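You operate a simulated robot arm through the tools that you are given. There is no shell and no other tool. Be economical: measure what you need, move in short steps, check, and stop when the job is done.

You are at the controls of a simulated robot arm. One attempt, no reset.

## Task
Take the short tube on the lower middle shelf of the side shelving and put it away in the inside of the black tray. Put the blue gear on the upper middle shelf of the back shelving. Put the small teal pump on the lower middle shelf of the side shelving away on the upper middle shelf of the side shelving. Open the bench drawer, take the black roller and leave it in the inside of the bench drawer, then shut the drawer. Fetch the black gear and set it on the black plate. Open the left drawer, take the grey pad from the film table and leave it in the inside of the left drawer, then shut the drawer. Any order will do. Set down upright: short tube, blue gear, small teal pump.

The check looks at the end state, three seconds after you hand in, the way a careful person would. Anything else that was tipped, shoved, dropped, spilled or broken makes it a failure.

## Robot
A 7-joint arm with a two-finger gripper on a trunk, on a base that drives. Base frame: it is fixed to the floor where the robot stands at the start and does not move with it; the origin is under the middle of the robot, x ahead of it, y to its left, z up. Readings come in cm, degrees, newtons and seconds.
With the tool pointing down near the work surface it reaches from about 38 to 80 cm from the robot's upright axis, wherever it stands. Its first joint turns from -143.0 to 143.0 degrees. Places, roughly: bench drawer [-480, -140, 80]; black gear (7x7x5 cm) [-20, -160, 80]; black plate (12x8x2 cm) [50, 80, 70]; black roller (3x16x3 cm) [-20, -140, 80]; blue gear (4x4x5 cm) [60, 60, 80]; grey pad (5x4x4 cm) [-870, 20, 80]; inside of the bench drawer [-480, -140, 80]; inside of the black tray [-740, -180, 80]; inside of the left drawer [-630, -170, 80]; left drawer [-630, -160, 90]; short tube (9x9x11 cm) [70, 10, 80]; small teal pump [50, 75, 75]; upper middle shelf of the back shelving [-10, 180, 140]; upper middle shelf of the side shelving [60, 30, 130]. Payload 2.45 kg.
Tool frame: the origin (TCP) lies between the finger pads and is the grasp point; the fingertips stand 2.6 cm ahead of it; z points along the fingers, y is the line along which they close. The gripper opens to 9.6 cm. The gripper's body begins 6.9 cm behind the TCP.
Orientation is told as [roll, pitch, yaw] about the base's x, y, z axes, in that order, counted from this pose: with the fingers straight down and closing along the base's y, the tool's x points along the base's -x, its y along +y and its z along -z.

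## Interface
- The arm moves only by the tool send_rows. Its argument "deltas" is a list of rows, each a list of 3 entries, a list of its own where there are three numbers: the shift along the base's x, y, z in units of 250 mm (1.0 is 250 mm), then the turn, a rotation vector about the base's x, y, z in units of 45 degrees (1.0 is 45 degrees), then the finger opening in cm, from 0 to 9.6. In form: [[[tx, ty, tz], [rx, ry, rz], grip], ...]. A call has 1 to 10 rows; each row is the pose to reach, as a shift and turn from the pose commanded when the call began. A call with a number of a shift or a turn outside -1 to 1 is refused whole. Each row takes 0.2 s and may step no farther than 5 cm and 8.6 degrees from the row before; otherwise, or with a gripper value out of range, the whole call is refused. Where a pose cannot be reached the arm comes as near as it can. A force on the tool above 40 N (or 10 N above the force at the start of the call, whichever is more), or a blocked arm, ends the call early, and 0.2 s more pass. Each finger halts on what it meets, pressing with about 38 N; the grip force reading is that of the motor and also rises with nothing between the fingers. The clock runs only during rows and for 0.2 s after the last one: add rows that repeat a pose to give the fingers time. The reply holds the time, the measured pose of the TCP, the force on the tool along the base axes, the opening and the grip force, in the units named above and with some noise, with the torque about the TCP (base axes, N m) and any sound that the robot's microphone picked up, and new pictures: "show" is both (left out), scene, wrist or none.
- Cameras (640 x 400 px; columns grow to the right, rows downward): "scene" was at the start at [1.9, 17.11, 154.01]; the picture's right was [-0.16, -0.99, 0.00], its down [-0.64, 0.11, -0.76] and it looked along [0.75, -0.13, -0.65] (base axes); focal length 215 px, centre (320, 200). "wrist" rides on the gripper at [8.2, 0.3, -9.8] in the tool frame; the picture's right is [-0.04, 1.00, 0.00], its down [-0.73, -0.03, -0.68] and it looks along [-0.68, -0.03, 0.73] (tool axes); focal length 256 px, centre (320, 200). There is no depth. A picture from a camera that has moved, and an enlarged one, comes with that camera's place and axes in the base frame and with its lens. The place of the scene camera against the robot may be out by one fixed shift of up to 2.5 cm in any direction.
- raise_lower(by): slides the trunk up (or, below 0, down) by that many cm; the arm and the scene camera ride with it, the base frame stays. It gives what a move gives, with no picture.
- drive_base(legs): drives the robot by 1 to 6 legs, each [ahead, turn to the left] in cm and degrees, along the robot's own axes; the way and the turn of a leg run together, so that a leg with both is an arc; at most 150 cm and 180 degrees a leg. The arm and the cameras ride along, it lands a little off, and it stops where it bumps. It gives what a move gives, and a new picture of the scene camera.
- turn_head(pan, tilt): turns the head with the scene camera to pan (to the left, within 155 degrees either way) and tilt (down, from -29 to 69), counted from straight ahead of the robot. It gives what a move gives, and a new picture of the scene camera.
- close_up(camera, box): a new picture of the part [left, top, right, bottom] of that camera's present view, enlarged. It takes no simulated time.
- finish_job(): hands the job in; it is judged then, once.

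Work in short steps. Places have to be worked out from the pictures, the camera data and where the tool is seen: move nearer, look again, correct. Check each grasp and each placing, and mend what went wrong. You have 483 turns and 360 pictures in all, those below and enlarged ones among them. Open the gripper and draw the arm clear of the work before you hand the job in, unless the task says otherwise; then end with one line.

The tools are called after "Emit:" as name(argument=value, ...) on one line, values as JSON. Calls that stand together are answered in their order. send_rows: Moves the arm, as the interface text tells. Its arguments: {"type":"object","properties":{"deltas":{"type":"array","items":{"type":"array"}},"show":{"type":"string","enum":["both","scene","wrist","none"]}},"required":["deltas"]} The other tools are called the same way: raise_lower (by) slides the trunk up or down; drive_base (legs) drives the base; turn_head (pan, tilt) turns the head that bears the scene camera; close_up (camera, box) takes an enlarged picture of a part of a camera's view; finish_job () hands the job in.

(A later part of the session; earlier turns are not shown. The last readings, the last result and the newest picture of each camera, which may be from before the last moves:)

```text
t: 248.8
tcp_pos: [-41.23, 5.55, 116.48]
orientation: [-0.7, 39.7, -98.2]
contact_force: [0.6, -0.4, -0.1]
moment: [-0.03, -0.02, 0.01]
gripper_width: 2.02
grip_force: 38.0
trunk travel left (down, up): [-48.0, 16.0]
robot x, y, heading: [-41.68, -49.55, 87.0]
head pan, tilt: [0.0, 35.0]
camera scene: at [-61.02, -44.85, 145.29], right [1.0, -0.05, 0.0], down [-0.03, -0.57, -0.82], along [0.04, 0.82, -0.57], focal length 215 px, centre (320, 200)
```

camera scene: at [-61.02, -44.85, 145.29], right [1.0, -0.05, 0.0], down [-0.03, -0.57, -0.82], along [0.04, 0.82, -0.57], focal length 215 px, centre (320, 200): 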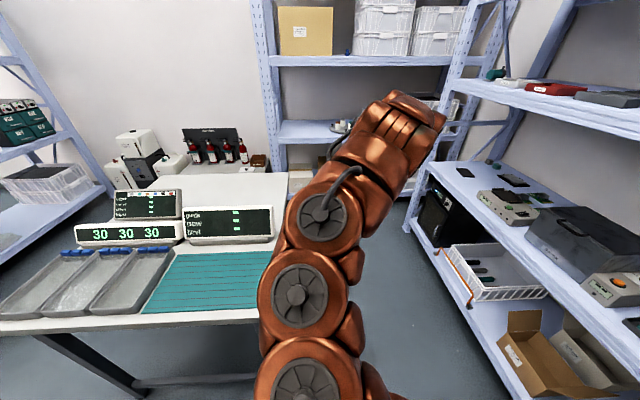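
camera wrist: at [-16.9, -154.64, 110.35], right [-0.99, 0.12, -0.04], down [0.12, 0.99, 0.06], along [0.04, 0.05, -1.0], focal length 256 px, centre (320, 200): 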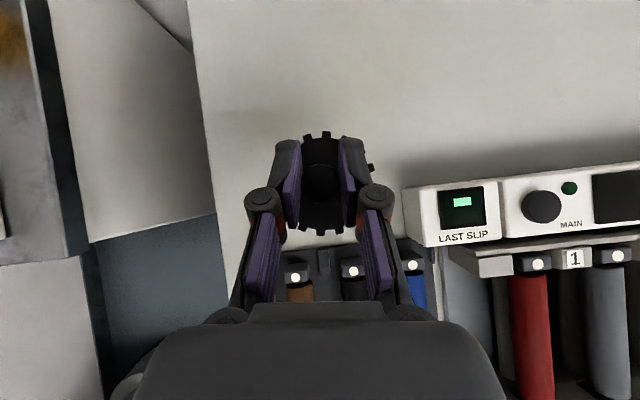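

Drive up the aisle and turn to face the side rack.

Emit:
drive_base(legs=[[112, 1], [0, -88]])

Emit:
close_up(camera="wrist", box=[0, 0, 640, 400])

```text
t: 258.3
tcp_pos: [18.84, 65.94, 116.49]
orientation: [-0.8, 39.7, 175.0]
contact_force: [0.6, -0.6, -0.2]
moment: [0.01, 0.01, 0.03]
gripper_width: 2.02
grip_force: 37.8
trunk travel left (down, up): [-48.0, 16.0]
robot x, y, heading: [-36.63, 63.48, 0.5]
head pan, tilt: [0.0, 35.0]
camera scene: at [-34.15, 81.74, 145.29], right [0.01, -1.0, 0.0], down [-0.57, 0.0, -0.82], along [0.82, 0.0, -0.57], focal length 215 px, centre (320, 200)
```

scene: 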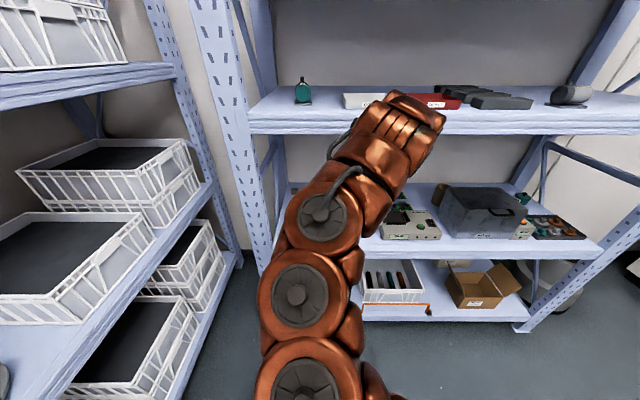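

```text
1.00 times, centred on (320, 200) of wrist (not enlarged: the box is as wide or as high as the picture)
camera zoom: at [18.84, 65.5, 129.23], right [-0.11, -0.99, -0.04], down [-0.99, 0.11, 0.05], along [-0.05, 0.04, -1.0], focal length 256 px, centre (320, 200)
```

zoom: 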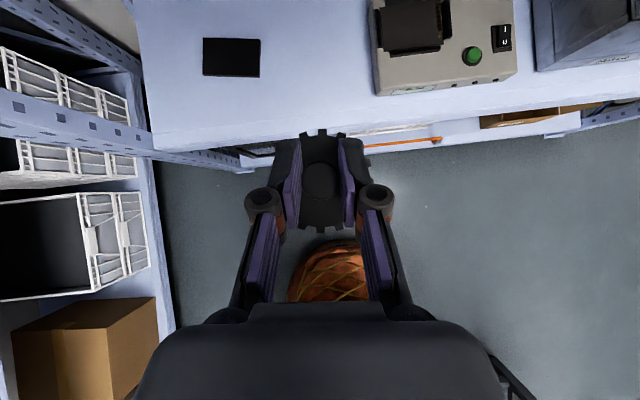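

Plate at ≈(47.2,82.5), 12 (y) × 8 (x). Lower the trunk 20, then shift +y and down.

Emit:
raise_lower(by=-20)

Emit:
send_rows(deltas=[[[0, 0.16, -0.05], [0, 0, 0], 0], [[0, 0.32, -0.1], [0, 0, 0], 0], [[0, 0.48, -0.15], [0, 0, 0], 0], [[0, 0.64, -0.2], [0, 0, 0], 0]], show="none")

Emit:
drive_base(legs=[[18, 0]])

Emit:
close_up(camera="wrist", box=[0, 0, 640, 400])

```text
t: 260.5
tcp_pos: [18.95, 65.94, 96.44]
orientation: [-0.7, 39.7, 175.0]
contact_force: [-0.6, -0.1, 0.0]
moment: [0.01, 0.0, 0.05]
gripper_width: 2.02
grip_force: 37.4
trunk travel left (down, up): [-28.0, 36.0]
robot x, y, heading: [-36.0, 63.11, 0.3]
head pan, tilt: [0.0, 35.0]
```

```text
t: 261.5
tcp_pos: [19.04, 82.14, 91.54]
orientation: [-0.8, 39.7, 175.0]
contact_force: [0.1, -0.4, -0.2]
moment: [0.02, -0.02, 0.0]
gripper_width: 2.01
grip_force: 38.2
trunk travel left (down, up): [-28.0, 36.0]
robot x, y, heading: [-36.48, 63.18, 0.3]
head pan, tilt: [0.0, 35.0]
```

```text
t: 263.0
tcp_pos: [36.89, 82.24, 91.6]
orientation: [-0.7, 39.7, 175.0]
contact_force: [0.7, 0.7, -0.3]
moment: [0.02, 0.01, 0.0]
gripper_width: 2.0
grip_force: 38.0
trunk travel left (down, up): [-28.0, 36.0]
robot x, y, heading: [-18.61, 63.56, 0.6]
head pan, tilt: [0.0, 35.0]
camera scene: at [-16.17, 81.85, 125.29], right [0.01, -1.0, 0.0], down [-0.57, 0.0, -0.82], along [0.82, 0.0, -0.57], focal length 215 px, centre (320, 200)
```

scene: 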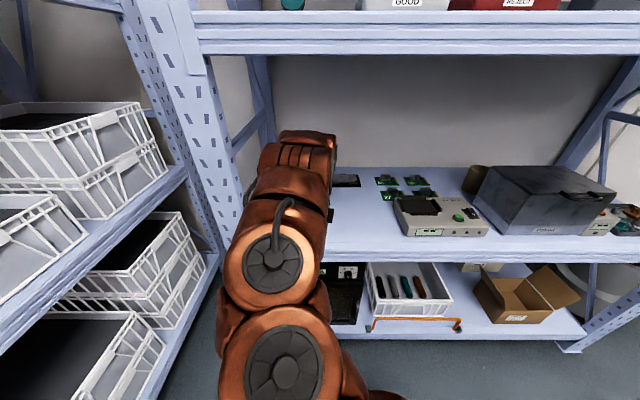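

```text
1.00 times, centred on (320, 200) of wrist (not enlarged: the box is as wide or as high as the picture)
camera zoom: at [36.94, 81.73, 104.31], right [-0.11, -0.99, -0.04], down [-0.99, 0.11, 0.05], along [-0.05, 0.04, -1.0], focal length 256 px, centre (320, 200)
```

zoom: 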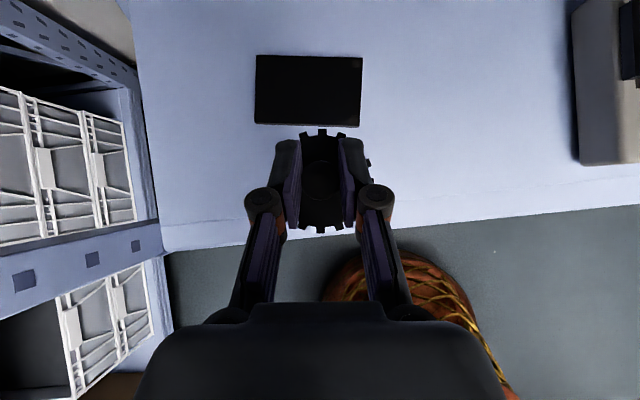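

Need +9.9 x and +0.6 y. Extend the arm over the plate.

Emit:
send_rows(deltas=[[[0.14, 0.01, 0], [0, 0, 0], 0], [[0.28, 0.02, -0.03], [0, 0, 0], 0], [[0.396, 0.026, -0.1], [0, 0, 0], 0], [[0.396, 0.026, -0.16], [0, 0, 0], 0]], show="both")

```text
t: 264.0
tcp_pos: [46.93, 82.74, 87.58]
orientation: [-0.7, 39.8, 174.9]
contact_force: [-0.8, -0.5, -0.1]
moment: [0.01, -0.03, 0.03]
gripper_width: 2.02
grip_force: 38.0
trunk travel left (down, up): [-28.0, 36.0]
robot x, y, heading: [-18.34, 63.33, 0.5]
head pan, tilt: [0.0, 35.0]
camera scene: at [-16.16, 81.84, 125.29], right [0.01, -1.0, 0.0], down [-0.57, 0.0, -0.82], along [0.82, 0.0, -0.57], focal length 215 px, centre (320, 200)
camera wrist: at [46.84, 82.27, 100.37], right [-0.11, -0.99, -0.04], down [-0.99, 0.11, 0.05], along [-0.05, 0.04, -1.0], focal length 256 px, centre (320, 200)
```

scene: 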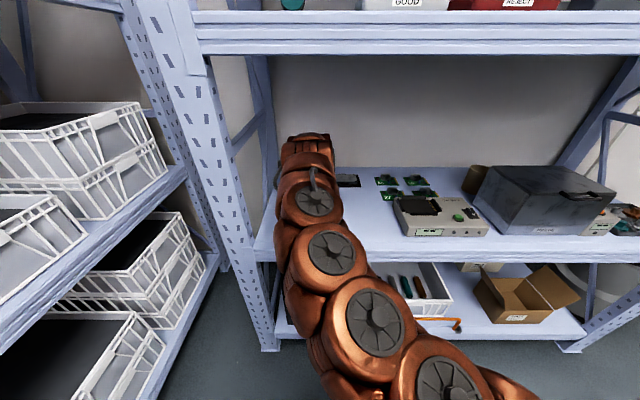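
wrist: 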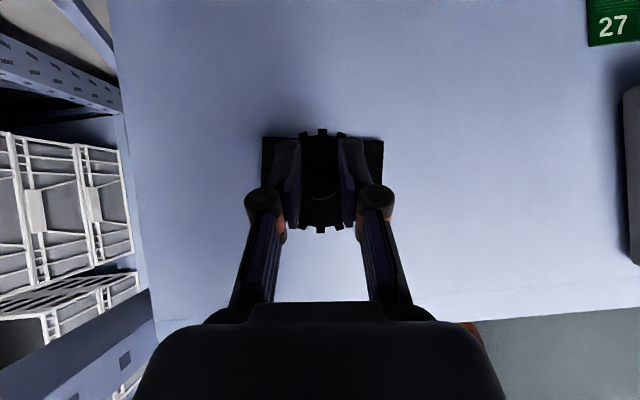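

Centred over the plate. Descend in creeping steps.

Emit:
send_rows(deltas=[[[0, 0, -0.08], [0, 0, 0], 0], [[0, 0, -0.14], [0, 0, 0], 0], [[0, 0, -0.16], [0, 0, 0], 0], [[0, 0, -0.18], [0, 0, 0], 0], [[0, 0, -0.2], [0, 0, 0], 0]], show="none")

```text
t: 265.2
tcp_pos: [46.88, 82.75, 82.58]
orientation: [-0.7, 39.7, 175.0]
contact_force: [-0.7, -0.6, 0.4]
moment: [-0.02, 0.05, -0.02]
gripper_width: 2.02
grip_force: 37.9
trunk travel left (down, up): [-28.0, 36.0]
robot x, y, heading: [-18.78, 63.15, 0.2]
head pan, tilt: [0.0, 35.0]
```

Emit:
send_rows(deltas=[[[0, 0, -0.016], [0, 0, 0], 0], [[0, 0, -0.032], [0, 0, 0], 0], [[0, 0, -0.048], [0, 0, 0], 0], [[0, 0, -0.064], [0, 0, 0], 0]], show="wrist")

```text
t: 266.2
tcp_pos: [46.98, 82.84, 80.91]
orientation: [-0.7, 39.6, 175.1]
contact_force: [-0.1, -0.5, -1.3]
moment: [0.0, 0.03, 0.01]
gripper_width: 2.01
grip_force: 37.8
trunk travel left (down, up): [-28.0, 36.0]
robot x, y, heading: [-18.01, 63.45, 0.3]
head pan, tilt: [0.0, 35.0]
camera wrist: at [46.89, 82.38, 93.65], right [-0.11, -0.99, -0.03], down [-0.99, 0.11, 0.06], along [-0.05, 0.04, -1.0], focal length 256 px, centre (320, 200)
```

wrist: 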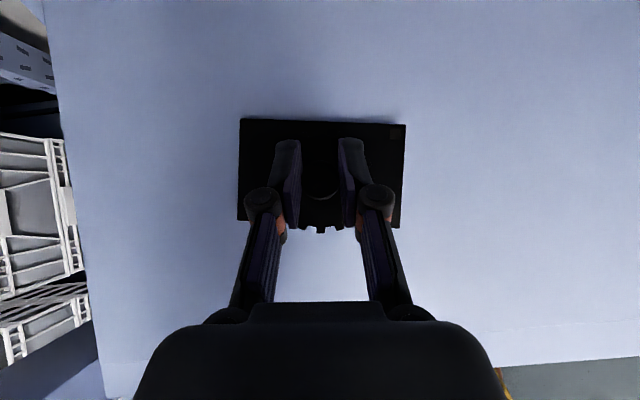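

Shift +0.4 cm x and keep creeping.

Emit:
send_rows(deltas=[[[0.016, 0, 0], [0, 0, 0], 0], [[0.016, 0, -0.016], [0, 0, 0], 0], [[0.016, 0, -0.032], [0, 0, 0], 0], [[0.016, 0, -0.048], [0, 0, 0], 0]], show="none")

```text
t: 267.2
tcp_pos: [47.44, 82.82, 80.1]
orientation: [-1.0, 40.1, 175.0]
contact_force: [5.5, 1.8, 37.4]
moment: [0.07, -0.41, 0.05]
gripper_width: 2.04
grip_force: 38.2
trunk travel left (down, up): [-28.0, 36.0]
robot x, y, heading: [-18.12, 63.24, 0.3]
head pan, tilt: [0.0, 35.0]
```

Contact at z≈80.3. Relieve, open, retreat upward.

Emit:
send_rows(deltas=[[[0, 0, 0.014], [0, 0, 0], 0], [[0, 0, 0.014], [0, 0, 0], 3], [[0, 0, 0.014], [0, 0, 0], 5], [[0, 0, 0.014], [0, 0, 0], 6], [[0, 0, 0.1], [0, 0, 0], 6], [[0, 0, 0.28], [0, 0, 0], 6]], show="wrist")

```text
t: 268.6
tcp_pos: [47.24, 83.12, 86.82]
orientation: [-0.8, 39.7, 175.1]
contact_force: [-0.7, 0.0, -0.2]
moment: [-0.02, 0.02, -0.01]
gripper_width: 6.0
grip_force: 0.1
trunk travel left (down, up): [-28.0, 36.0]
robot x, y, heading: [-18.27, 63.42, 0.5]
head pan, tilt: [0.0, 35.0]
camera wrist: at [47.18, 82.63, 99.51], right [-0.11, -0.99, -0.03], down [-0.99, 0.11, 0.05], along [-0.05, 0.04, -1.0], focal length 256 px, centre (320, 200)
```

wrist: 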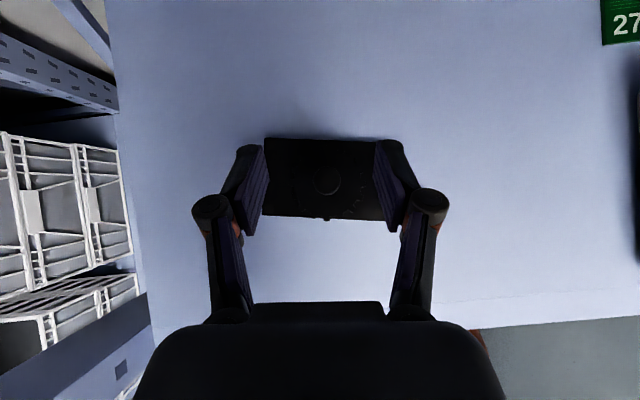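

Emit:
close_up(camera="wrist", box=[240, 120, 420, 232])

```text
3.56 times, centred on (330, 176) of wrist
camera zoom: at [47.18, 82.63, 99.51], right [-0.11, -0.99, -0.03], down [-0.99, 0.11, 0.05], along [-0.05, 0.04, -1.0], focal length 910 px, centre (284, 285)
```

zoom: 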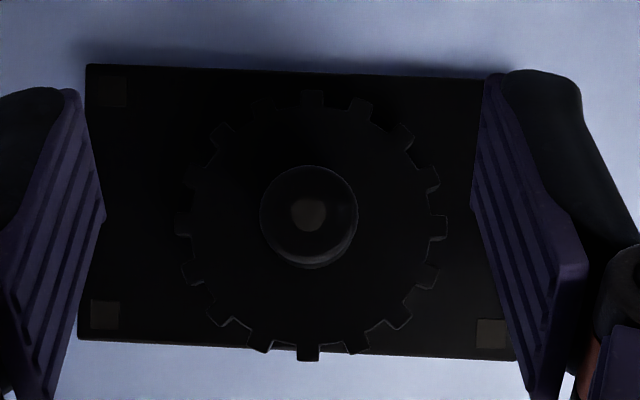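

The gear is on the plate. Back out, then go look at the tube behind the box from above its left side.

Emit:
send_rows(deltas=[[[-0.15, 0, 0.08], [0, 0, 0], 6], [[-0.3, -0.05, 0.12], [0, 0, 0], 6], [[-0.45, -0.1, 0.14], [0, 0, 0], 6]], show="none")

Emit:
drive_base(legs=[[-22, 0]])

Emit:
turn_head(pan=-15, tilt=25)

Emit:
close_up(camera="scene", box=[260, 130, 540, 305])

```text
t: 269.4
tcp_pos: [35.92, 80.36, 90.08]
orientation: [-0.8, 39.8, 174.9]
contact_force: [-0.5, -0.7, 0.0]
moment: [0.03, 0.03, 0.04]
gripper_width: 6.0
grip_force: 0.0
trunk travel left (down, up): [-28.0, 36.0]
robot x, y, heading: [-18.55, 63.35, 0.3]
head pan, tilt: [0.0, 35.0]
```

```text
t: 271.1
tcp_pos: [13.69, 80.35, 90.09]
orientation: [-0.7, 39.8, 175.0]
contact_force: [-0.1, 0.5, 0.9]
moment: [0.0, -0.02, -0.01]
gripper_width: 5.99
grip_force: 0.0
trunk travel left (down, up): [-28.0, 36.0]
robot x, y, heading: [-40.38, 63.2, 0.2]
head pan, tilt: [0.0, 35.0]
camera scene: at [-38.35, 81.72, 125.29], right [0.01, -1.0, 0.0], down [-0.57, 0.0, -0.82], along [0.82, 0.0, -0.57], focal length 215 px, centre (320, 200)
```

scene: 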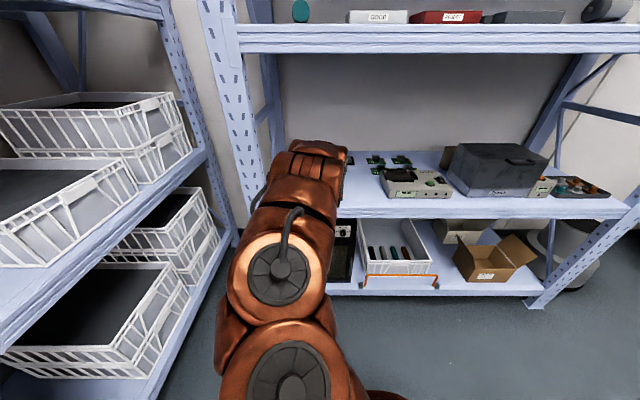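

```text
t: 271.9
tcp_pos: [13.65, 80.37, 90.12]
orientation: [-0.7, 39.7, 175.0]
contact_force: [0.3, -0.1, -0.1]
moment: [-0.04, -0.01, 0.0]
gripper_width: 6.01
grip_force: 0.1
trunk travel left (down, up): [-28.0, 36.0]
robot x, y, heading: [-40.48, 62.99, 0.4]
head pan, tilt: [-15.0, 25.0]
camera scene: at [-38.24, 79.34, 126.86], right [-0.25, -0.97, 0.0], down [-0.41, 0.11, -0.91], along [0.88, -0.23, -0.42], focal length 215 px, centre (320, 200)
```

scene: 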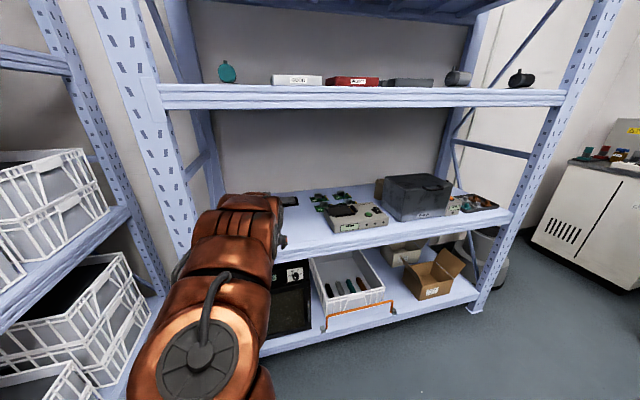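

```text
2.29 times, centred on (400, 218) of scene
camera zoom: at [-38.24, 79.34, 126.86], right [-0.25, -0.97, 0.0], down [-0.41, 0.11, -0.91], along [0.88, -0.23, -0.42], focal length 491 px, centre (137, 160)
```

zoom: 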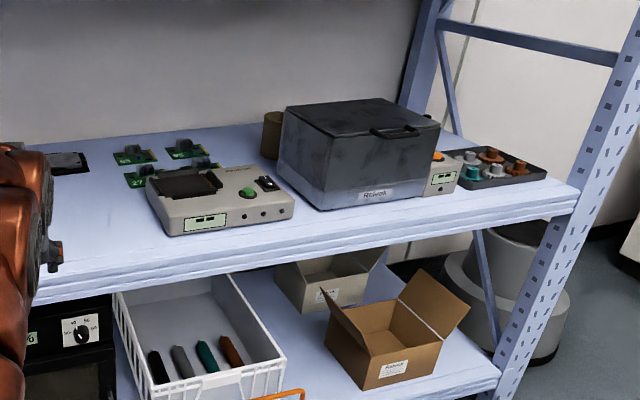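

The box is shallow (x 36–51), tube behind it near (64,15). I'll use a vertical tool to pinch the tube's left wall. Move the robot to y≈22 and straighten the tool.

Emit:
drive_base(legs=[[0, -90], [41, 0], [0, 90]])

Emit:
send_rows(deltas=[[[0, -0.1, 0], [0, 0.18, 0], 5], [[0, -0.2, 0], [0, 0.36, 0], 5], [[0, -0.3, 0], [0, 0.54, 0], 5], [[0, -0.4, 0], [0, 0.72, 0], 5], [[0, -0.5, 0], [0, 0.88, 0], 5]], show="both")

```text
t: 282.1
tcp_pos: [13.51, 38.79, 90.08]
orientation: [-0.8, 39.7, 174.4]
contact_force: [-0.5, 0.4, 0.4]
moment: [-0.02, -0.05, -0.02]
gripper_width: 6.0
grip_force: 0.1
trunk travel left (down, up): [-28.0, 36.0]
robot x, y, heading: [-40.98, 22.26, -0.2]
head pan, tilt: [-15.0, 25.0]
camera scene: at [-38.49, 38.22, 126.87], right [-0.26, -0.97, 0.0], down [-0.41, 0.11, -0.91], along [0.87, -0.24, -0.42], focal length 215 px, centre (320, 200)
```

scene: 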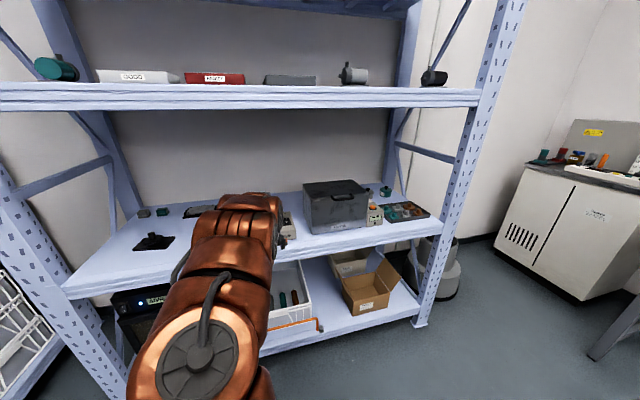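

```text
t: 283.3
tcp_pos: [13.47, 26.38, 90.03]
orientation: [2.8, 0.2, 175.8]
contact_force: [-0.5, 0.2, 0.1]
moment: [-0.1, -0.03, -0.01]
gripper_width: 4.99
grip_force: 0.0
trunk travel left (down, up): [-28.0, 36.0]
robot x, y, heading: [-41.21, 22.14, 0.1]
head pan, tilt: [-15.0, 25.0]
camera scene: at [-38.52, 38.26, 126.86], right [-0.26, -0.97, 0.0], down [-0.41, 0.11, -0.91], along [0.87, -0.24, -0.42], focal length 215 px, centre (320, 200)
camera wrist: at [21.59, 25.95, 99.97], right [-0.11, -0.99, 0.05], down [-0.73, 0.12, 0.67], along [-0.67, 0.04, -0.74], focal length 256 px, centre (320, 200)
```

scene: 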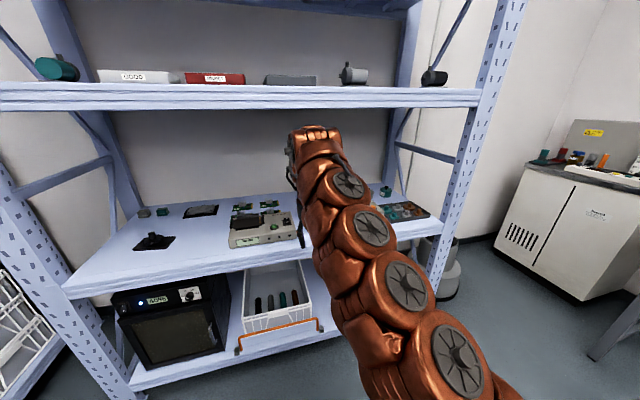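
wrist: 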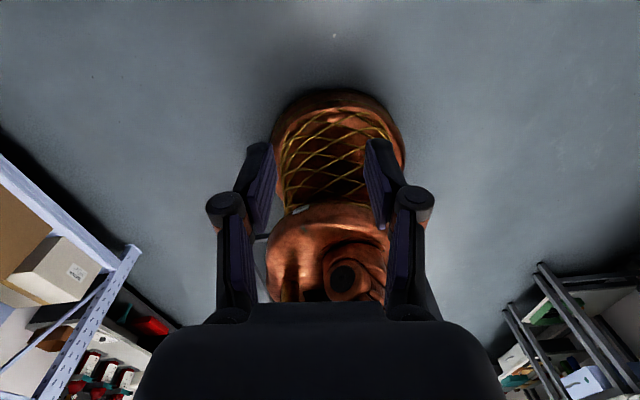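

Vertical at z 90. Drive in 30 cm along the lane y≈26 between box and device.

Emit:
drive_base(legs=[[30, 0]])

Emit:
close_up(camera="wrist", box=[0, 0, 640, 400])

```text
t: 285.3
tcp_pos: [43.33, 26.42, 90.1]
orientation: [2.8, 0.3, 175.9]
contact_force: [-0.7, 0.0, -0.4]
moment: [0.02, 0.01, 0.0]
gripper_width: 5.0
grip_force: 0.0
trunk travel left (down, up): [-28.0, 36.0]
robot x, y, heading: [-11.16, 22.16, 0.1]
head pan, tilt: [-15.0, 25.0]
camera scene: at [-8.73, 38.15, 126.87], right [-0.26, -0.97, 0.0], down [-0.41, 0.11, -0.91], along [0.88, -0.24, -0.42], focal length 215 px, centre (320, 200)
```

scene: 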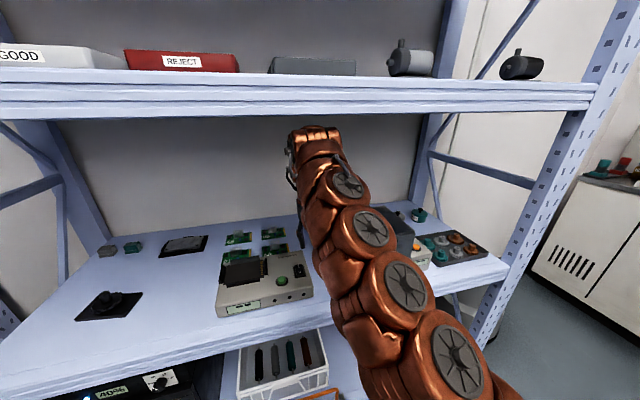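

```text
1.00 times, centred on (320, 200) of wrist (not enlarged: the box is as wide or as high as the picture)
camera zoom: at [51.39, 25.96, 99.93], right [-0.11, -0.99, 0.05], down [-0.73, 0.11, 0.67], along [-0.67, 0.04, -0.74], focal length 256 px, centre (320, 200)
```

zoom: 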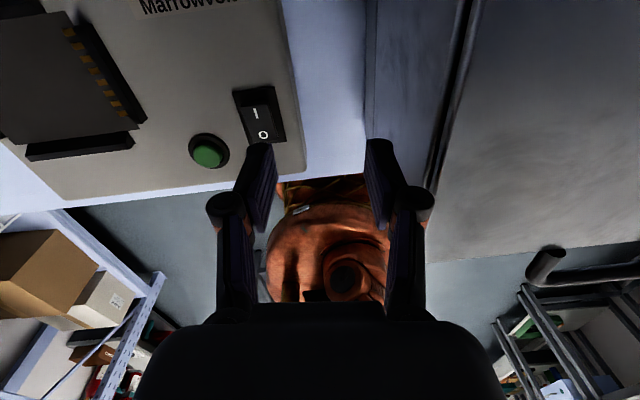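

Extend the arm forward to x≈60 and look.

Emit:
send_rows(deltas=[[[0.17, 0, 0], [0, 0, 0], 5], [[0.34, 0, 0], [0, 0, 0], 5], [[0.51, 0, 0], [0, 0, 0], 5], [[0.66, 0, 0], [0, 0, 0], 5]], show="both")

```text
t: 285.9
tcp_pos: [46.19, 18.7, 92.55]
orientation: [15.2, 4.0, 168.1]
contact_force: [-18.3, 36.1, 2.5]
moment: [0.97, 0.47, 1.19]
gripper_width: 7.5
grip_force: 17.1
out of reach, approached as far as the arm can: row 2, 3
trunk travel left (down, up): [-28.0, 36.0]
robot x, y, heading: [-12.15, 21.89, 1.0]
head pan, tilt: [-15.0, 25.0]
stopped in row 3: the force on the tool passed its limit at 83 N (the readings are from after the stop); the commanded pose is now the measured one
camera scene: at [-10.03, 40.97, 126.36], right [-0.25, -0.97, 0.02], down [-0.41, 0.08, -0.91], along [0.88, -0.23, -0.41], focal length 215 px, centre (320, 200)
camera wrist: at [53.95, 19.39, 102.66], right [-0.26, -0.93, 0.26], down [-0.72, 0.36, 0.59], along [-0.65, -0.03, -0.76], focal length 256 px, centre (320, 200)
```

scene: 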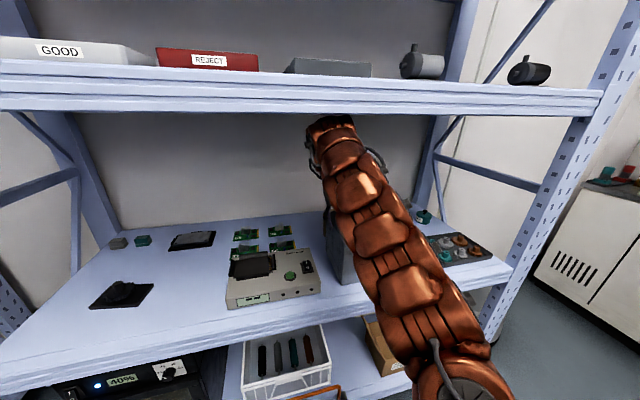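
wrist: 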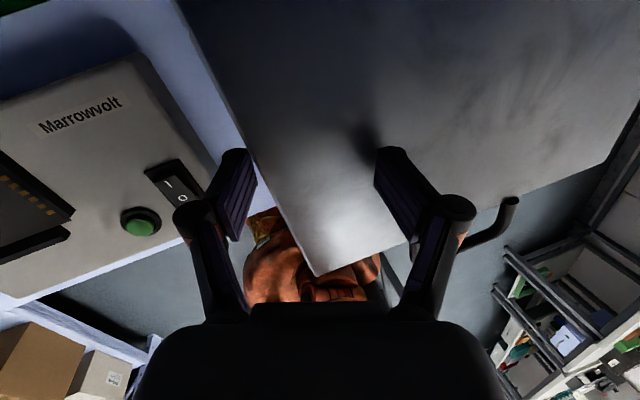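

The arm flipped its elbow near its reach limit and pressed against the box. Lift straight up gently first.

Emit:
send_rows(deltas=[[[0, 0.02, 0.06], [0, 0, 0], 7.5], [[0, 0.04, 0.12], [0, 0, 0], 7.5]], show="both")

```text
t: 286.5
tcp_pos: [45.86, 18.32, 92.38]
orientation: [15.6, 3.3, 167.5]
contact_force: [-1.4, 8.9, -2.0]
moment: [0.09, 0.0, 0.24]
gripper_width: 8.09
grip_force: 4.7
out of reach, approached as far as the arm can: row 1, 2
trunk travel left (down, up): [-28.0, 36.0]
robot x, y, heading: [-11.55, 22.1, 0.4]
head pan, tilt: [-15.0, 25.0]
camera scene: at [-8.76, 40.4, 125.57], right [-0.25, -0.97, 0.02], down [-0.41, 0.09, -0.91], along [0.88, -0.23, -0.42], focal length 215 px, centre (320, 200)
camera wrist: at [53.75, 18.92, 102.43], right [-0.26, -0.93, 0.27], down [-0.71, 0.37, 0.6], along [-0.66, -0.03, -0.75], focal length 256 px, centre (320, 200)
```

scene: 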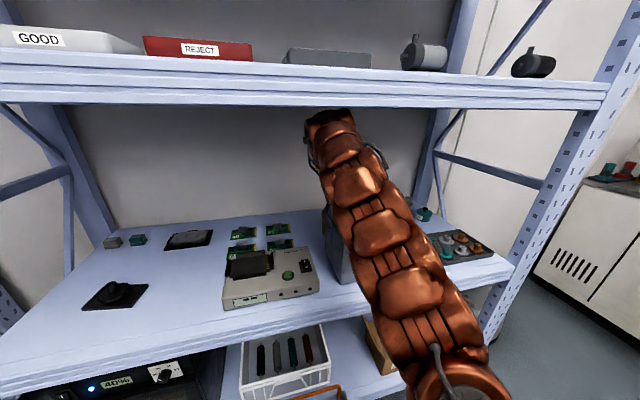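
wrist: 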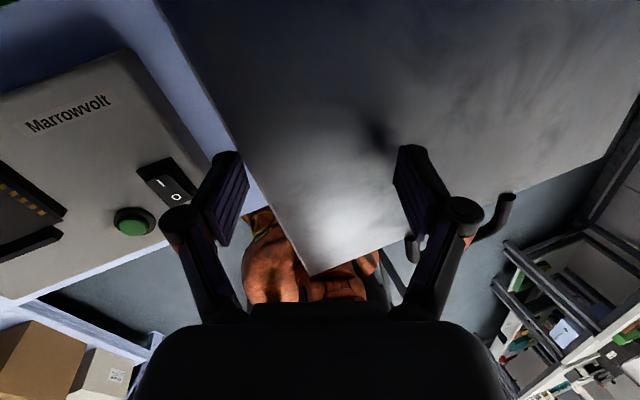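

Raise the trunk 2 cm to clear the lid, then check.

Emit:
raise_lower(by=2.5)

Emit:
drive_base(legs=[[-25, 0]])

Emit:
close_up(camera="scene", box=[160, 100, 480, 300])

```text
t: 287.4
tcp_pos: [45.44, 18.7, 92.21]
orientation: [16.0, 2.5, 168.1]
contact_force: [-0.7, 0.7, -0.4]
moment: [-0.02, -0.04, 0.02]
gripper_width: 7.51
grip_force: 0.2
trunk travel left (down, up): [-27.4, 36.6]
robot x, y, heading: [-11.34, 22.43, 0.4]
head pan, tilt: [-15.0, 25.0]
stopped: the arm was blocked; the commanded pose is now the measured one
```

```text
t: 289.2
tcp_pos: [20.7, 18.26, 92.58]
orientation: [15.9, 2.9, 167.9]
contact_force: [-0.7, 0.1, -0.2]
moment: [0.0, 0.03, 0.0]
gripper_width: 7.49
grip_force: 0.0
trunk travel left (down, up): [-27.4, 36.6]
robot x, y, heading: [-36.51, 21.85, 0.4]
head pan, tilt: [-15.0, 25.0]
camera scene: at [-34.07, 38.12, 126.24], right [-0.25, -0.97, 0.0], down [-0.41, 0.11, -0.91], along [0.88, -0.23, -0.42], focal length 215 px, centre (320, 200)
```

scene: 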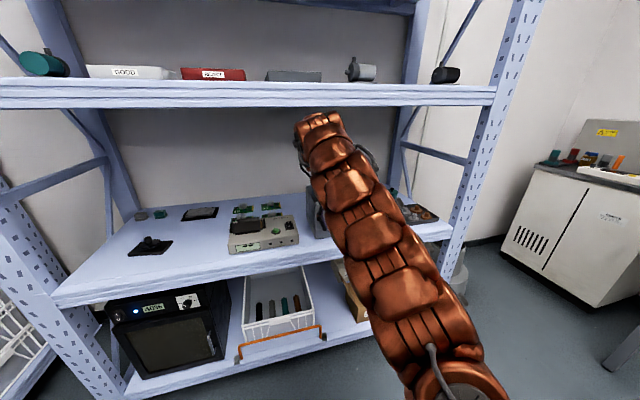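

```text
2.00 times, centred on (320, 200) of scene
camera zoom: at [-34.07, 38.12, 126.24], right [-0.25, -0.97, 0.0], down [-0.41, 0.11, -0.91], along [0.88, -0.23, -0.42], focal length 430 px, centre (320, 200)
```

zoom: 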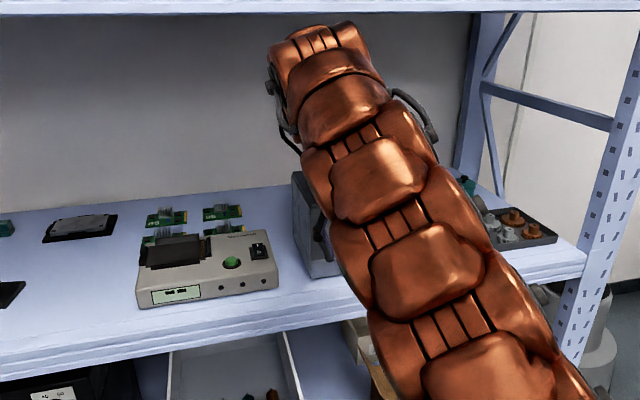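

Clear. Let me move the arm aside to see whether the box shifted.

Emit:
send_rows(deltas=[[[-0.1, 0.12, 0], [-0.17, 0, 0], 6], [[-0.2, 0.28, 0], [-0.34, 0, 0], 6], [[-0.2, 0.46, 0], [-0.34, 0, 0], 6], [[-0.2, 0.65, 0], [-0.34, 0, 0], 6], [[-0.2, 0.84, 0], [-0.34, 0, 0], 6], [[-0.2, 1.0, 0], [-0.34, 0, 0], 6]], show="scene")

Emit:
close_up(camera="scene", box=[220, 130, 460, 280])

```text
t: 290.6
tcp_pos: [11.93, 38.47, 87.09]
orientation: [30.6, 6.4, 169.3]
contact_force: [0.2, 0.0, 0.8]
moment: [0.04, -0.03, -0.04]
gripper_width: 5.99
grip_force: 0.0
out of reach, approached as far as the arm can: row 3, 4, 5, 6
trunk travel left (down, up): [-27.4, 36.6]
robot x, y, heading: [-36.19, 21.8, 0.2]
head pan, tilt: [-15.0, 25.0]
camera scene: at [-34.07, 38.11, 126.25], right [-0.25, -0.97, 0.0], down [-0.41, 0.11, -0.91], along [0.88, -0.23, -0.42], focal length 215 px, centre (320, 200)
```

scene: 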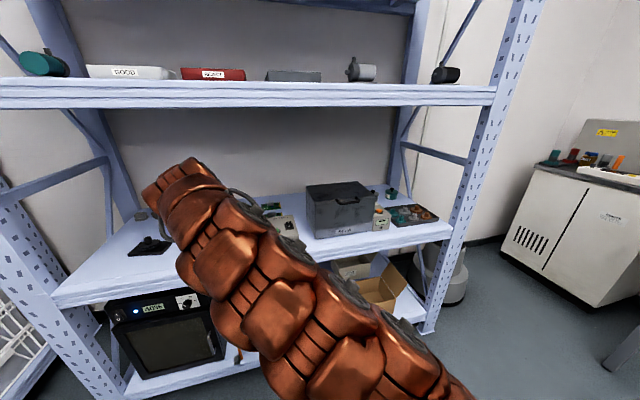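

```text
2.67 times, centred on (340, 205) of scene
camera zoom: at [-34.07, 38.11, 126.25], right [-0.25, -0.97, 0.0], down [-0.41, 0.11, -0.91], along [0.88, -0.23, -0.42], focal length 573 px, centre (267, 187)
```

zoom: 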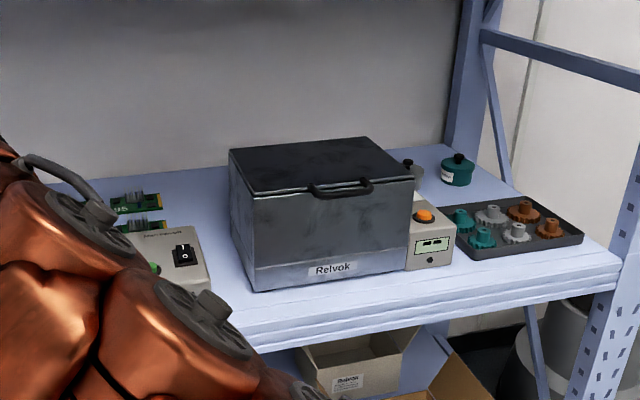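

The box hasn't visibly moved. I'll approach the tube differently: tilted tool (40°), robot heading ≈ -13°, arm extended over the low device. First fix the tool orientation in free space.

Emit:
send_rows(deltas=[[[0, 0, 0], [0.166, -0.032, 0.019], 6], [[0, 0, 0], [0.332, -0.063, 0.038], 6], [[0, 0, 0], [0.498, -0.095, 0.057], 6], [[0, 0, 0], [0.664, -0.126, 0.076], 6]], show="none")

Emit:
send_rows(deltas=[[[0.05, 0, 0], [-0.035, -0.18, 0], 6], [[0.1, 0, 0], [-0.07, -0.36, 0], 6], [[0.15, 0, 0], [-0.1, -0.54, 0], 6], [[0.2, 0, 0.04], [-0.139, -0.72, 0], 6]], show="scene")

```text
t: 291.6
tcp_pos: [11.98, 38.68, 87.04]
orientation: [0.1, 6.0, 169.3]
contact_force: [-0.5, -0.3, -0.3]
moment: [-0.03, 0.0, 0.02]
gripper_width: 6.0
grip_force: 0.0
trunk travel left (down, up): [-27.4, 36.6]
robot x, y, heading: [-35.93, 22.0, 0.2]
head pan, tilt: [-15.0, 25.0]
```

```text
t: 292.6
tcp_pos: [17.12, 38.44, 88.2]
orientation: [0.3, 39.0, 169.2]
contact_force: [0.7, -0.7, 0.2]
moment: [0.01, 0.01, -0.01]
gripper_width: 6.01
grip_force: 0.0
trunk travel left (down, up): [-27.4, 36.6]
robot x, y, heading: [-36.62, 21.82, 0.4]
head pan, tilt: [-15.0, 25.0]
camera scene: at [-34.05, 38.13, 126.24], right [-0.26, -0.97, 0.0], down [-0.41, 0.11, -0.91], along [0.88, -0.23, -0.42], focal length 215 px, centre (320, 200)
```

scene: 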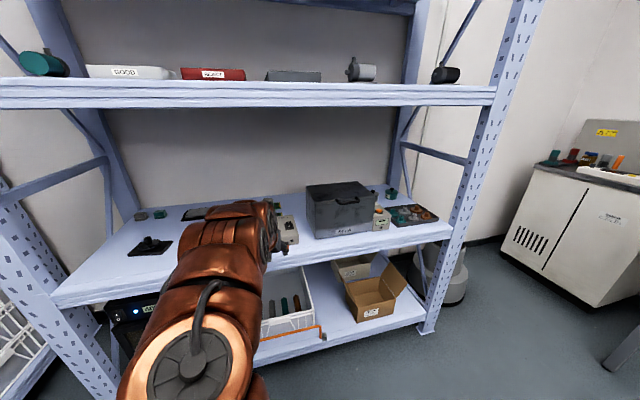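

Orientation is right. Bring the tool straight ahead of the robot, then reposition to (-36,44), heading -13°.

Emit:
send_rows(deltas=[[[0, -0.14, 0.02], [0, 0, 0], 5], [[0, -0.28, 0.04], [0, 0, 0], 5], [[0, -0.42, 0.06], [0, 0, 0], 5], [[0, -0.58, 0.08], [0, 0, 0], 5]], show="none")

Emit:
drive_base(legs=[[0, 90], [22, 0], [0, -103]])

Emit:
close_up(camera="scene", box=[220, 130, 460, 280])

```text
t: 293.6
tcp_pos: [17.12, 24.22, 89.98]
orientation: [0.6, 38.8, 169.3]
contact_force: [0.0, 1.0, -0.8]
moment: [-0.02, 0.03, 0.01]
gripper_width: 5.02
grip_force: 0.0
trunk travel left (down, up): [-27.4, 36.6]
robot x, y, heading: [-36.4, 22.35, 0.3]
head pan, tilt: [-15.0, 25.0]
```

```text
t: 303.5
tcp_pos: [16.12, 33.28, 89.93]
orientation: [0.5, 38.9, 155.7]
contact_force: [0.0, 1.1, 0.7]
moment: [-0.02, -0.04, 0.03]
gripper_width: 5.02
grip_force: 0.1
trunk travel left (down, up): [-27.4, 36.6]
robot x, y, heading: [-36.24, 43.97, -13.2]
head pan, tilt: [-15.0, 25.0]
camera scene: at [-30.36, 58.59, 126.24], right [-0.48, -0.88, 0.0], down [-0.37, 0.2, -0.91], along [0.8, -0.43, -0.42], focal length 215 px, centre (320, 200)
```

scene: 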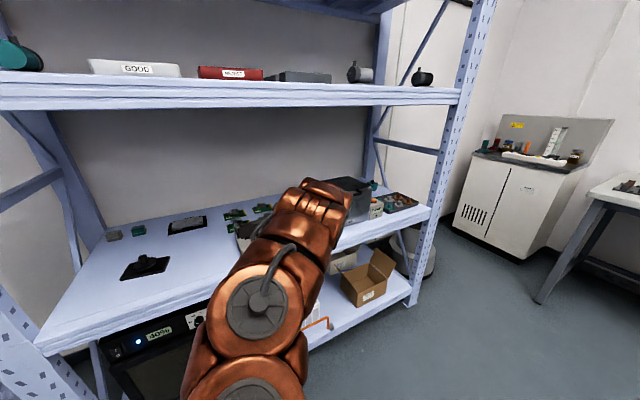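

```text
2.67 times, centred on (340, 205) of scene
camera zoom: at [-30.36, 58.59, 126.24], right [-0.48, -0.88, 0.0], down [-0.37, 0.2, -0.91], along [0.8, -0.43, -0.42], focal length 573 px, centre (267, 187)
```

zoom: 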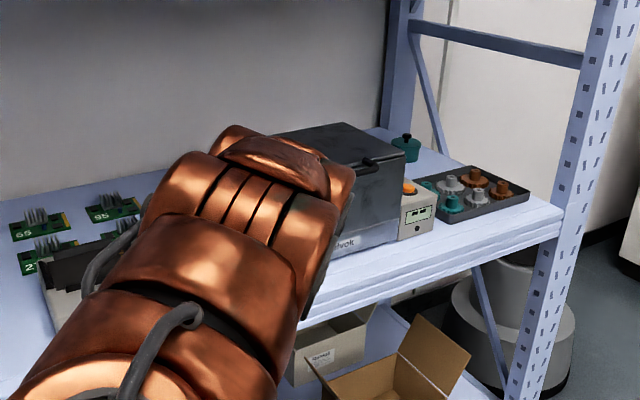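

Shift the tool +3.5 cm y for clearance and drive in 30 cm along the heading.

Emit:
send_rows(deltas=[[[0, 0.14, 0.06], [0, 0, 0], 4.5]], show="none")

Emit:
drive_base(legs=[[28, 0]])

Emit:
close_up(camera="wrist", box=[0, 0, 640, 400])

```text
t: 303.9
tcp_pos: [16.31, 36.82, 91.52]
orientation: [0.3, 38.8, 155.5]
contact_force: [-0.4, -0.3, 0.3]
moment: [-0.04, 0.02, 0.0]
gripper_width: 4.48
grip_force: 0.0
trunk travel left (down, up): [-27.4, 36.6]
robot x, y, heading: [-36.34, 43.63, -12.8]
head pan, tilt: [-15.0, 25.0]
```

```text
t: 305.8
tcp_pos: [43.38, 30.87, 91.32]
orientation: [0.4, 38.9, 155.9]
contact_force: [-0.7, -0.5, 0.1]
moment: [-0.02, -0.03, 0.0]
gripper_width: 4.52
grip_force: 0.0
trunk travel left (down, up): [-27.4, 36.6]
robot x, y, heading: [-9.25, 37.41, -12.9]
head pan, tilt: [-15.0, 25.0]
camera scene: at [-3.5, 52.3, 126.24], right [-0.47, -0.88, 0.0], down [-0.37, 0.2, -0.91], along [0.8, -0.43, -0.42], focal length 215 px, centre (320, 200)
```

scene: 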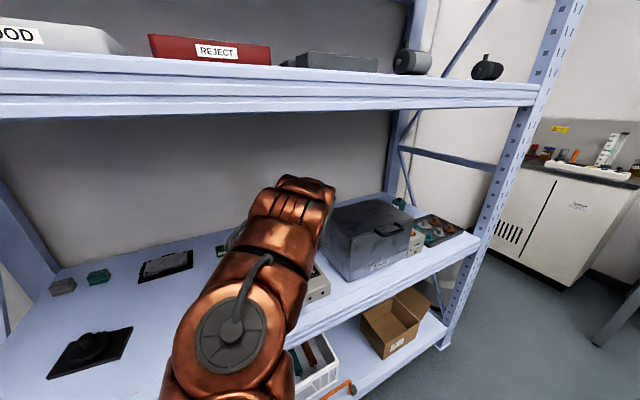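

```text
1.00 times, centred on (320, 200) of wrist (not enlarged: the box is as wide or as high as the picture)
camera zoom: at [43.35, 30.55, 104.2], right [-0.44, -0.9, -0.02], down [-0.9, 0.44, 0.07], along [-0.05, 0.05, -1.0], focal length 256 px, centre (320, 200)
```

zoom: 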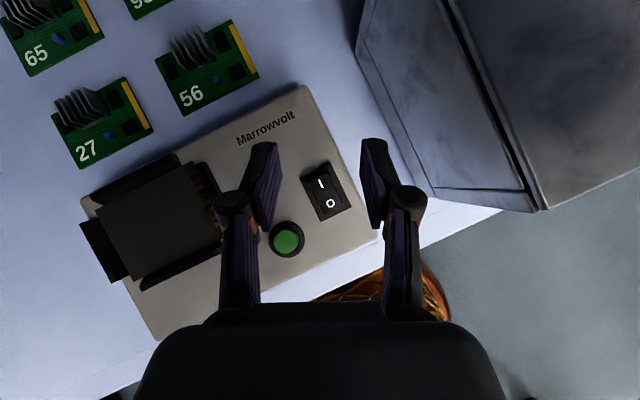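

The box's left side is exactly along x at y≈20.5 — it hasn't been shoved. Continue ahead 8 cm.

Emit:
drive_base(legs=[[8, 0]])

Emit:
send_rows(deltas=[[[0.14, 0.0, 0], [0, 0, 0], 4.5], [[0.24, 0.0, 0], [0, 0, 0], 4.5]], show="wrist")

```text
t: 306.9
tcp_pos: [51.02, 29.13, 91.4]
orientation: [0.5, 38.9, 156.0]
contact_force: [0.3, 0.5, 0.3]
moment: [0.01, -0.03, 0.0]
gripper_width: 4.5
grip_force: 0.0
trunk travel left (down, up): [-27.4, 36.6]
robot x, y, heading: [-1.58, 36.13, -12.9]
head pan, tilt: [-15.0, 25.0]
camera scene: at [4.29, 50.51, 126.24], right [-0.47, -0.88, 0.0], down [-0.37, 0.2, -0.91], along [0.8, -0.43, -0.42], focal length 215 px, centre (320, 200)
```

scene: 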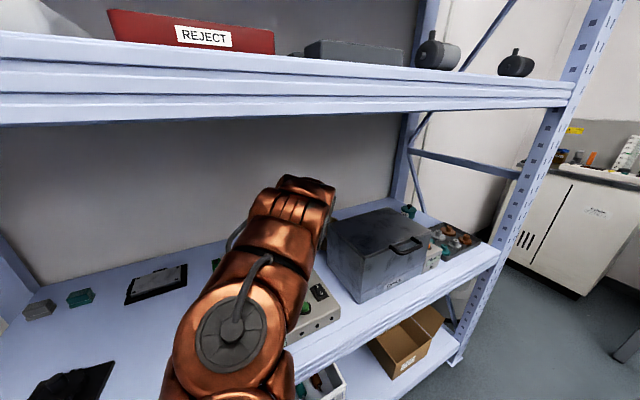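

```text
t: 307.5
tcp_pos: [57.31, 29.11, 91.54]
orientation: [0.4, 38.8, 156.1]
contact_force: [-0.6, 0.5, -0.6]
moment: [0.0, -0.01, 0.0]
gripper_width: 4.53
grip_force: 0.2
trunk travel left (down, up): [-27.4, 36.6]
robot x, y, heading: [-1.76, 35.94, -13.2]
head pan, tilt: [-15.0, 25.0]
camera wrist: at [57.36, 28.75, 104.27], right [-0.44, -0.9, -0.02], down [-0.9, 0.44, 0.07], along [-0.05, 0.05, -1.0], focal length 256 px, centre (320, 200)
```

wrist: 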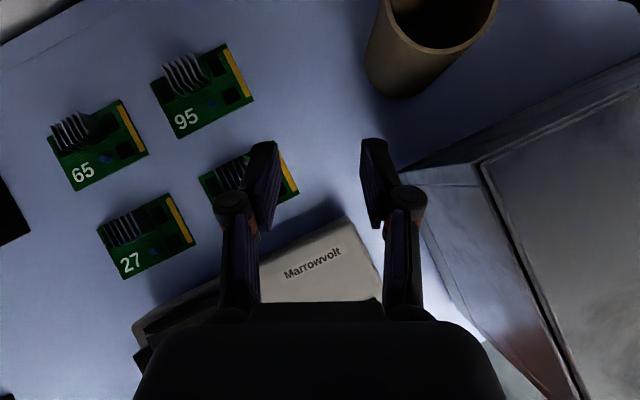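

Tube center ≈(65.5,16). Drive 2.5 cm closer, then step the tool toward the left-wall pinch point.

Emit:
drive_base(legs=[[2.5, 0]])

Emit:
send_rows(deltas=[[[0.1, -0.09, 0], [0, 0, 0], 4.5], [[0.17, -0.18, 0], [0, 0, 0], 4.5]], show="wrist")

```text
t: 308.3
tcp_pos: [59.73, 28.49, 91.45]
orientation: [0.3, 38.8, 155.9]
contact_force: [0.0, -0.7, -0.3]
moment: [0.04, -0.02, -0.02]
gripper_width: 4.49
grip_force: 0.1
trunk travel left (down, up): [-27.4, 36.6]
robot x, y, heading: [0.87, 35.08, -13.1]
head pan, tilt: [-15.0, 25.0]
camera scene: at [6.71, 49.94, 126.24], right [-0.47, -0.88, 0.0], down [-0.37, 0.2, -0.91], along [0.8, -0.43, -0.42], focal length 215 px, centre (320, 200)
```

scene: 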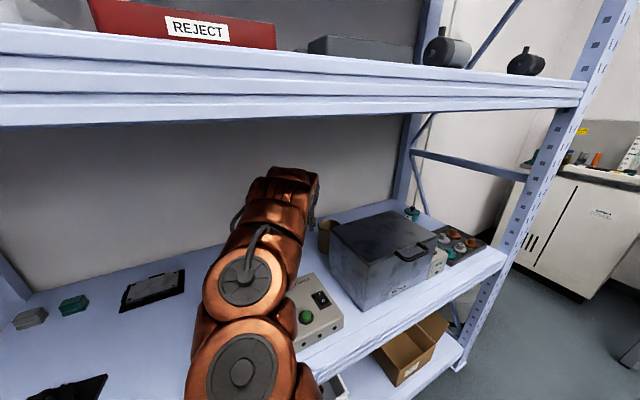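

```text
t: 308.9
tcp_pos: [64.06, 24.03, 91.44]
orientation: [0.4, 38.8, 156.0]
contact_force: [-0.3, 0.2, 0.1]
moment: [0.0, 0.01, -0.02]
gripper_width: 4.51
grip_force: 0.1
trunk travel left (down, up): [-27.4, 36.6]
robot x, y, heading: [0.81, 35.23, -12.8]
head pan, tilt: [-15.0, 25.0]
camera wrist: at [64.02, 23.73, 104.13], right [-0.44, -0.9, -0.02], down [-0.9, 0.44, 0.07], along [-0.05, 0.05, -1.0], focal length 256 px, centre (320, 200)
```

wrist: 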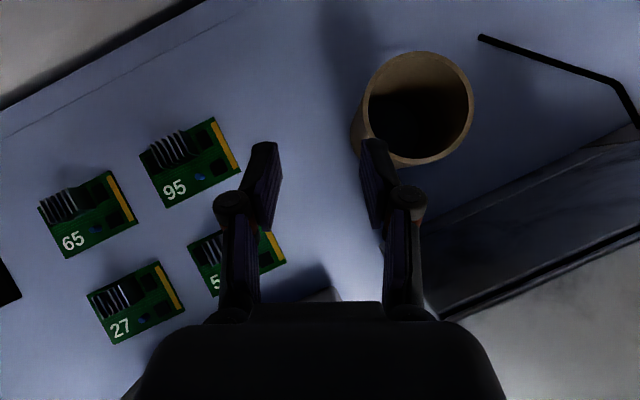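

Refined: tube center (66,15.1), rim z≈84.3. Move above the left wall.

Emit:
send_rows(deltas=[[[0.06, -0.1, 0], [0, 0, 0], 4], [[0.116, -0.19, 0], [0, 0, 0], 4], [[0.116, -0.19, 0], [0, 0, 0], 4]], show="wrist")

```text
t: 309.7
tcp_pos: [66.83, 19.25, 91.43]
orientation: [0.4, 38.8, 156.0]
contact_force: [0.1, 0.2, 0.7]
moment: [0.01, -0.05, 0.0]
gripper_width: 4.0
grip_force: 0.1
trunk travel left (down, up): [-27.4, 36.6]
robot x, y, heading: [0.84, 35.19, -13.2]
head pan, tilt: [-15.0, 25.0]
camera wrist: at [66.95, 18.96, 104.18], right [-0.44, -0.9, -0.02], down [-0.9, 0.44, 0.07], along [-0.05, 0.05, -1.0], focal length 256 px, centre (320, 200)
```

wrist: 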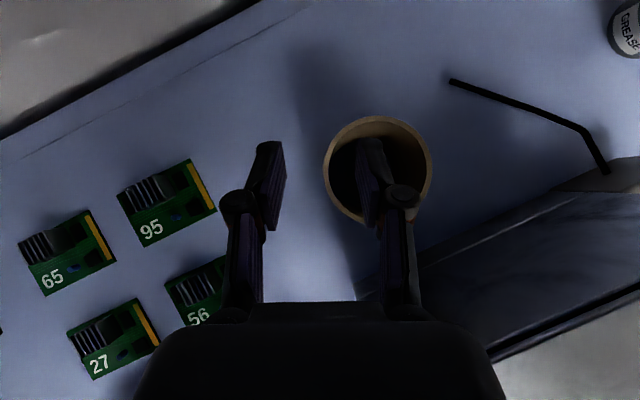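

Shift 0.5 cm right so the wall is centred between the fingers, then descend.

Emit:
send_rows(deltas=[[[-0.006, -0.019, -0.1], [0, 0, 0], 4], [[-0.006, -0.019, -0.2], [0, 0, 0], 4], [[-0.006, -0.019, -0.2], [0, 0, 0], 4]], show="wrist")

```text
t: 310.5
tcp_pos: [66.83, 18.71, 86.33]
orientation: [0.4, 38.8, 156.0]
contact_force: [-0.1, 0.2, 0.1]
moment: [0.0, 0.03, -0.02]
gripper_width: 3.98
grip_force: 0.0
trunk travel left (down, up): [-27.4, 36.6]
robot x, y, heading: [0.74, 35.07, -12.8]
head pan, tilt: [-15.0, 25.0]
camera wrist: at [66.86, 18.43, 99.1], right [-0.44, -0.9, -0.02], down [-0.9, 0.44, 0.07], along [-0.05, 0.05, -1.0], focal length 256 px, centre (320, 200)
```

wrist: 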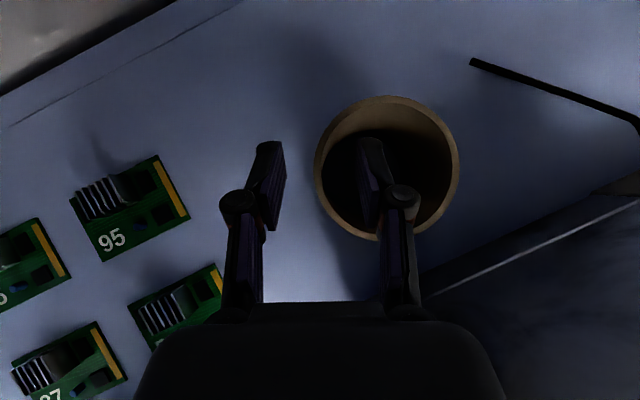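

Wall centred between the fingers. Descend 3 cm and close.

Emit:
send_rows(deltas=[[[0, 0, -0.06], [0, 0, 0], 4], [[0, 0, -0.12], [0, 0, 0], 4], [[0, 0, -0.12], [0, 0, 0], 2], [[0, 0, -0.12], [0, 0, 0], 0], [[0, 0, -0.12], [0, 0, 0], 0], [[0, 0, -0.12], [0, 0, 0], 0]], show="wrist")

```text
t: 311.9
tcp_pos: [66.87, 18.82, 83.44]
orientation: [0.4, 38.8, 156.0]
contact_force: [0.1, -0.5, -0.2]
moment: [0.02, -0.04, -0.04]
gripper_width: 1.09
grip_force: 38.0
trunk travel left (down, up): [-27.4, 36.6]
robot x, y, heading: [0.94, 35.21, -13.0]
head pan, tilt: [-15.0, 25.0]
camera wrist: at [66.86, 18.48, 96.1], right [-0.44, -0.9, -0.02], down [-0.9, 0.44, 0.07], along [-0.05, 0.05, -1.0], focal length 256 px, centre (320, 200)
```

wrist: 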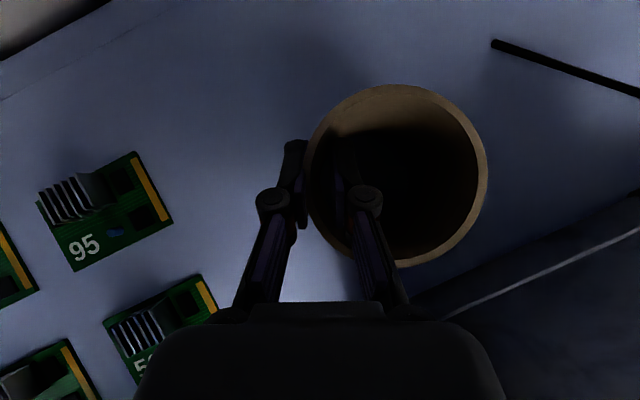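

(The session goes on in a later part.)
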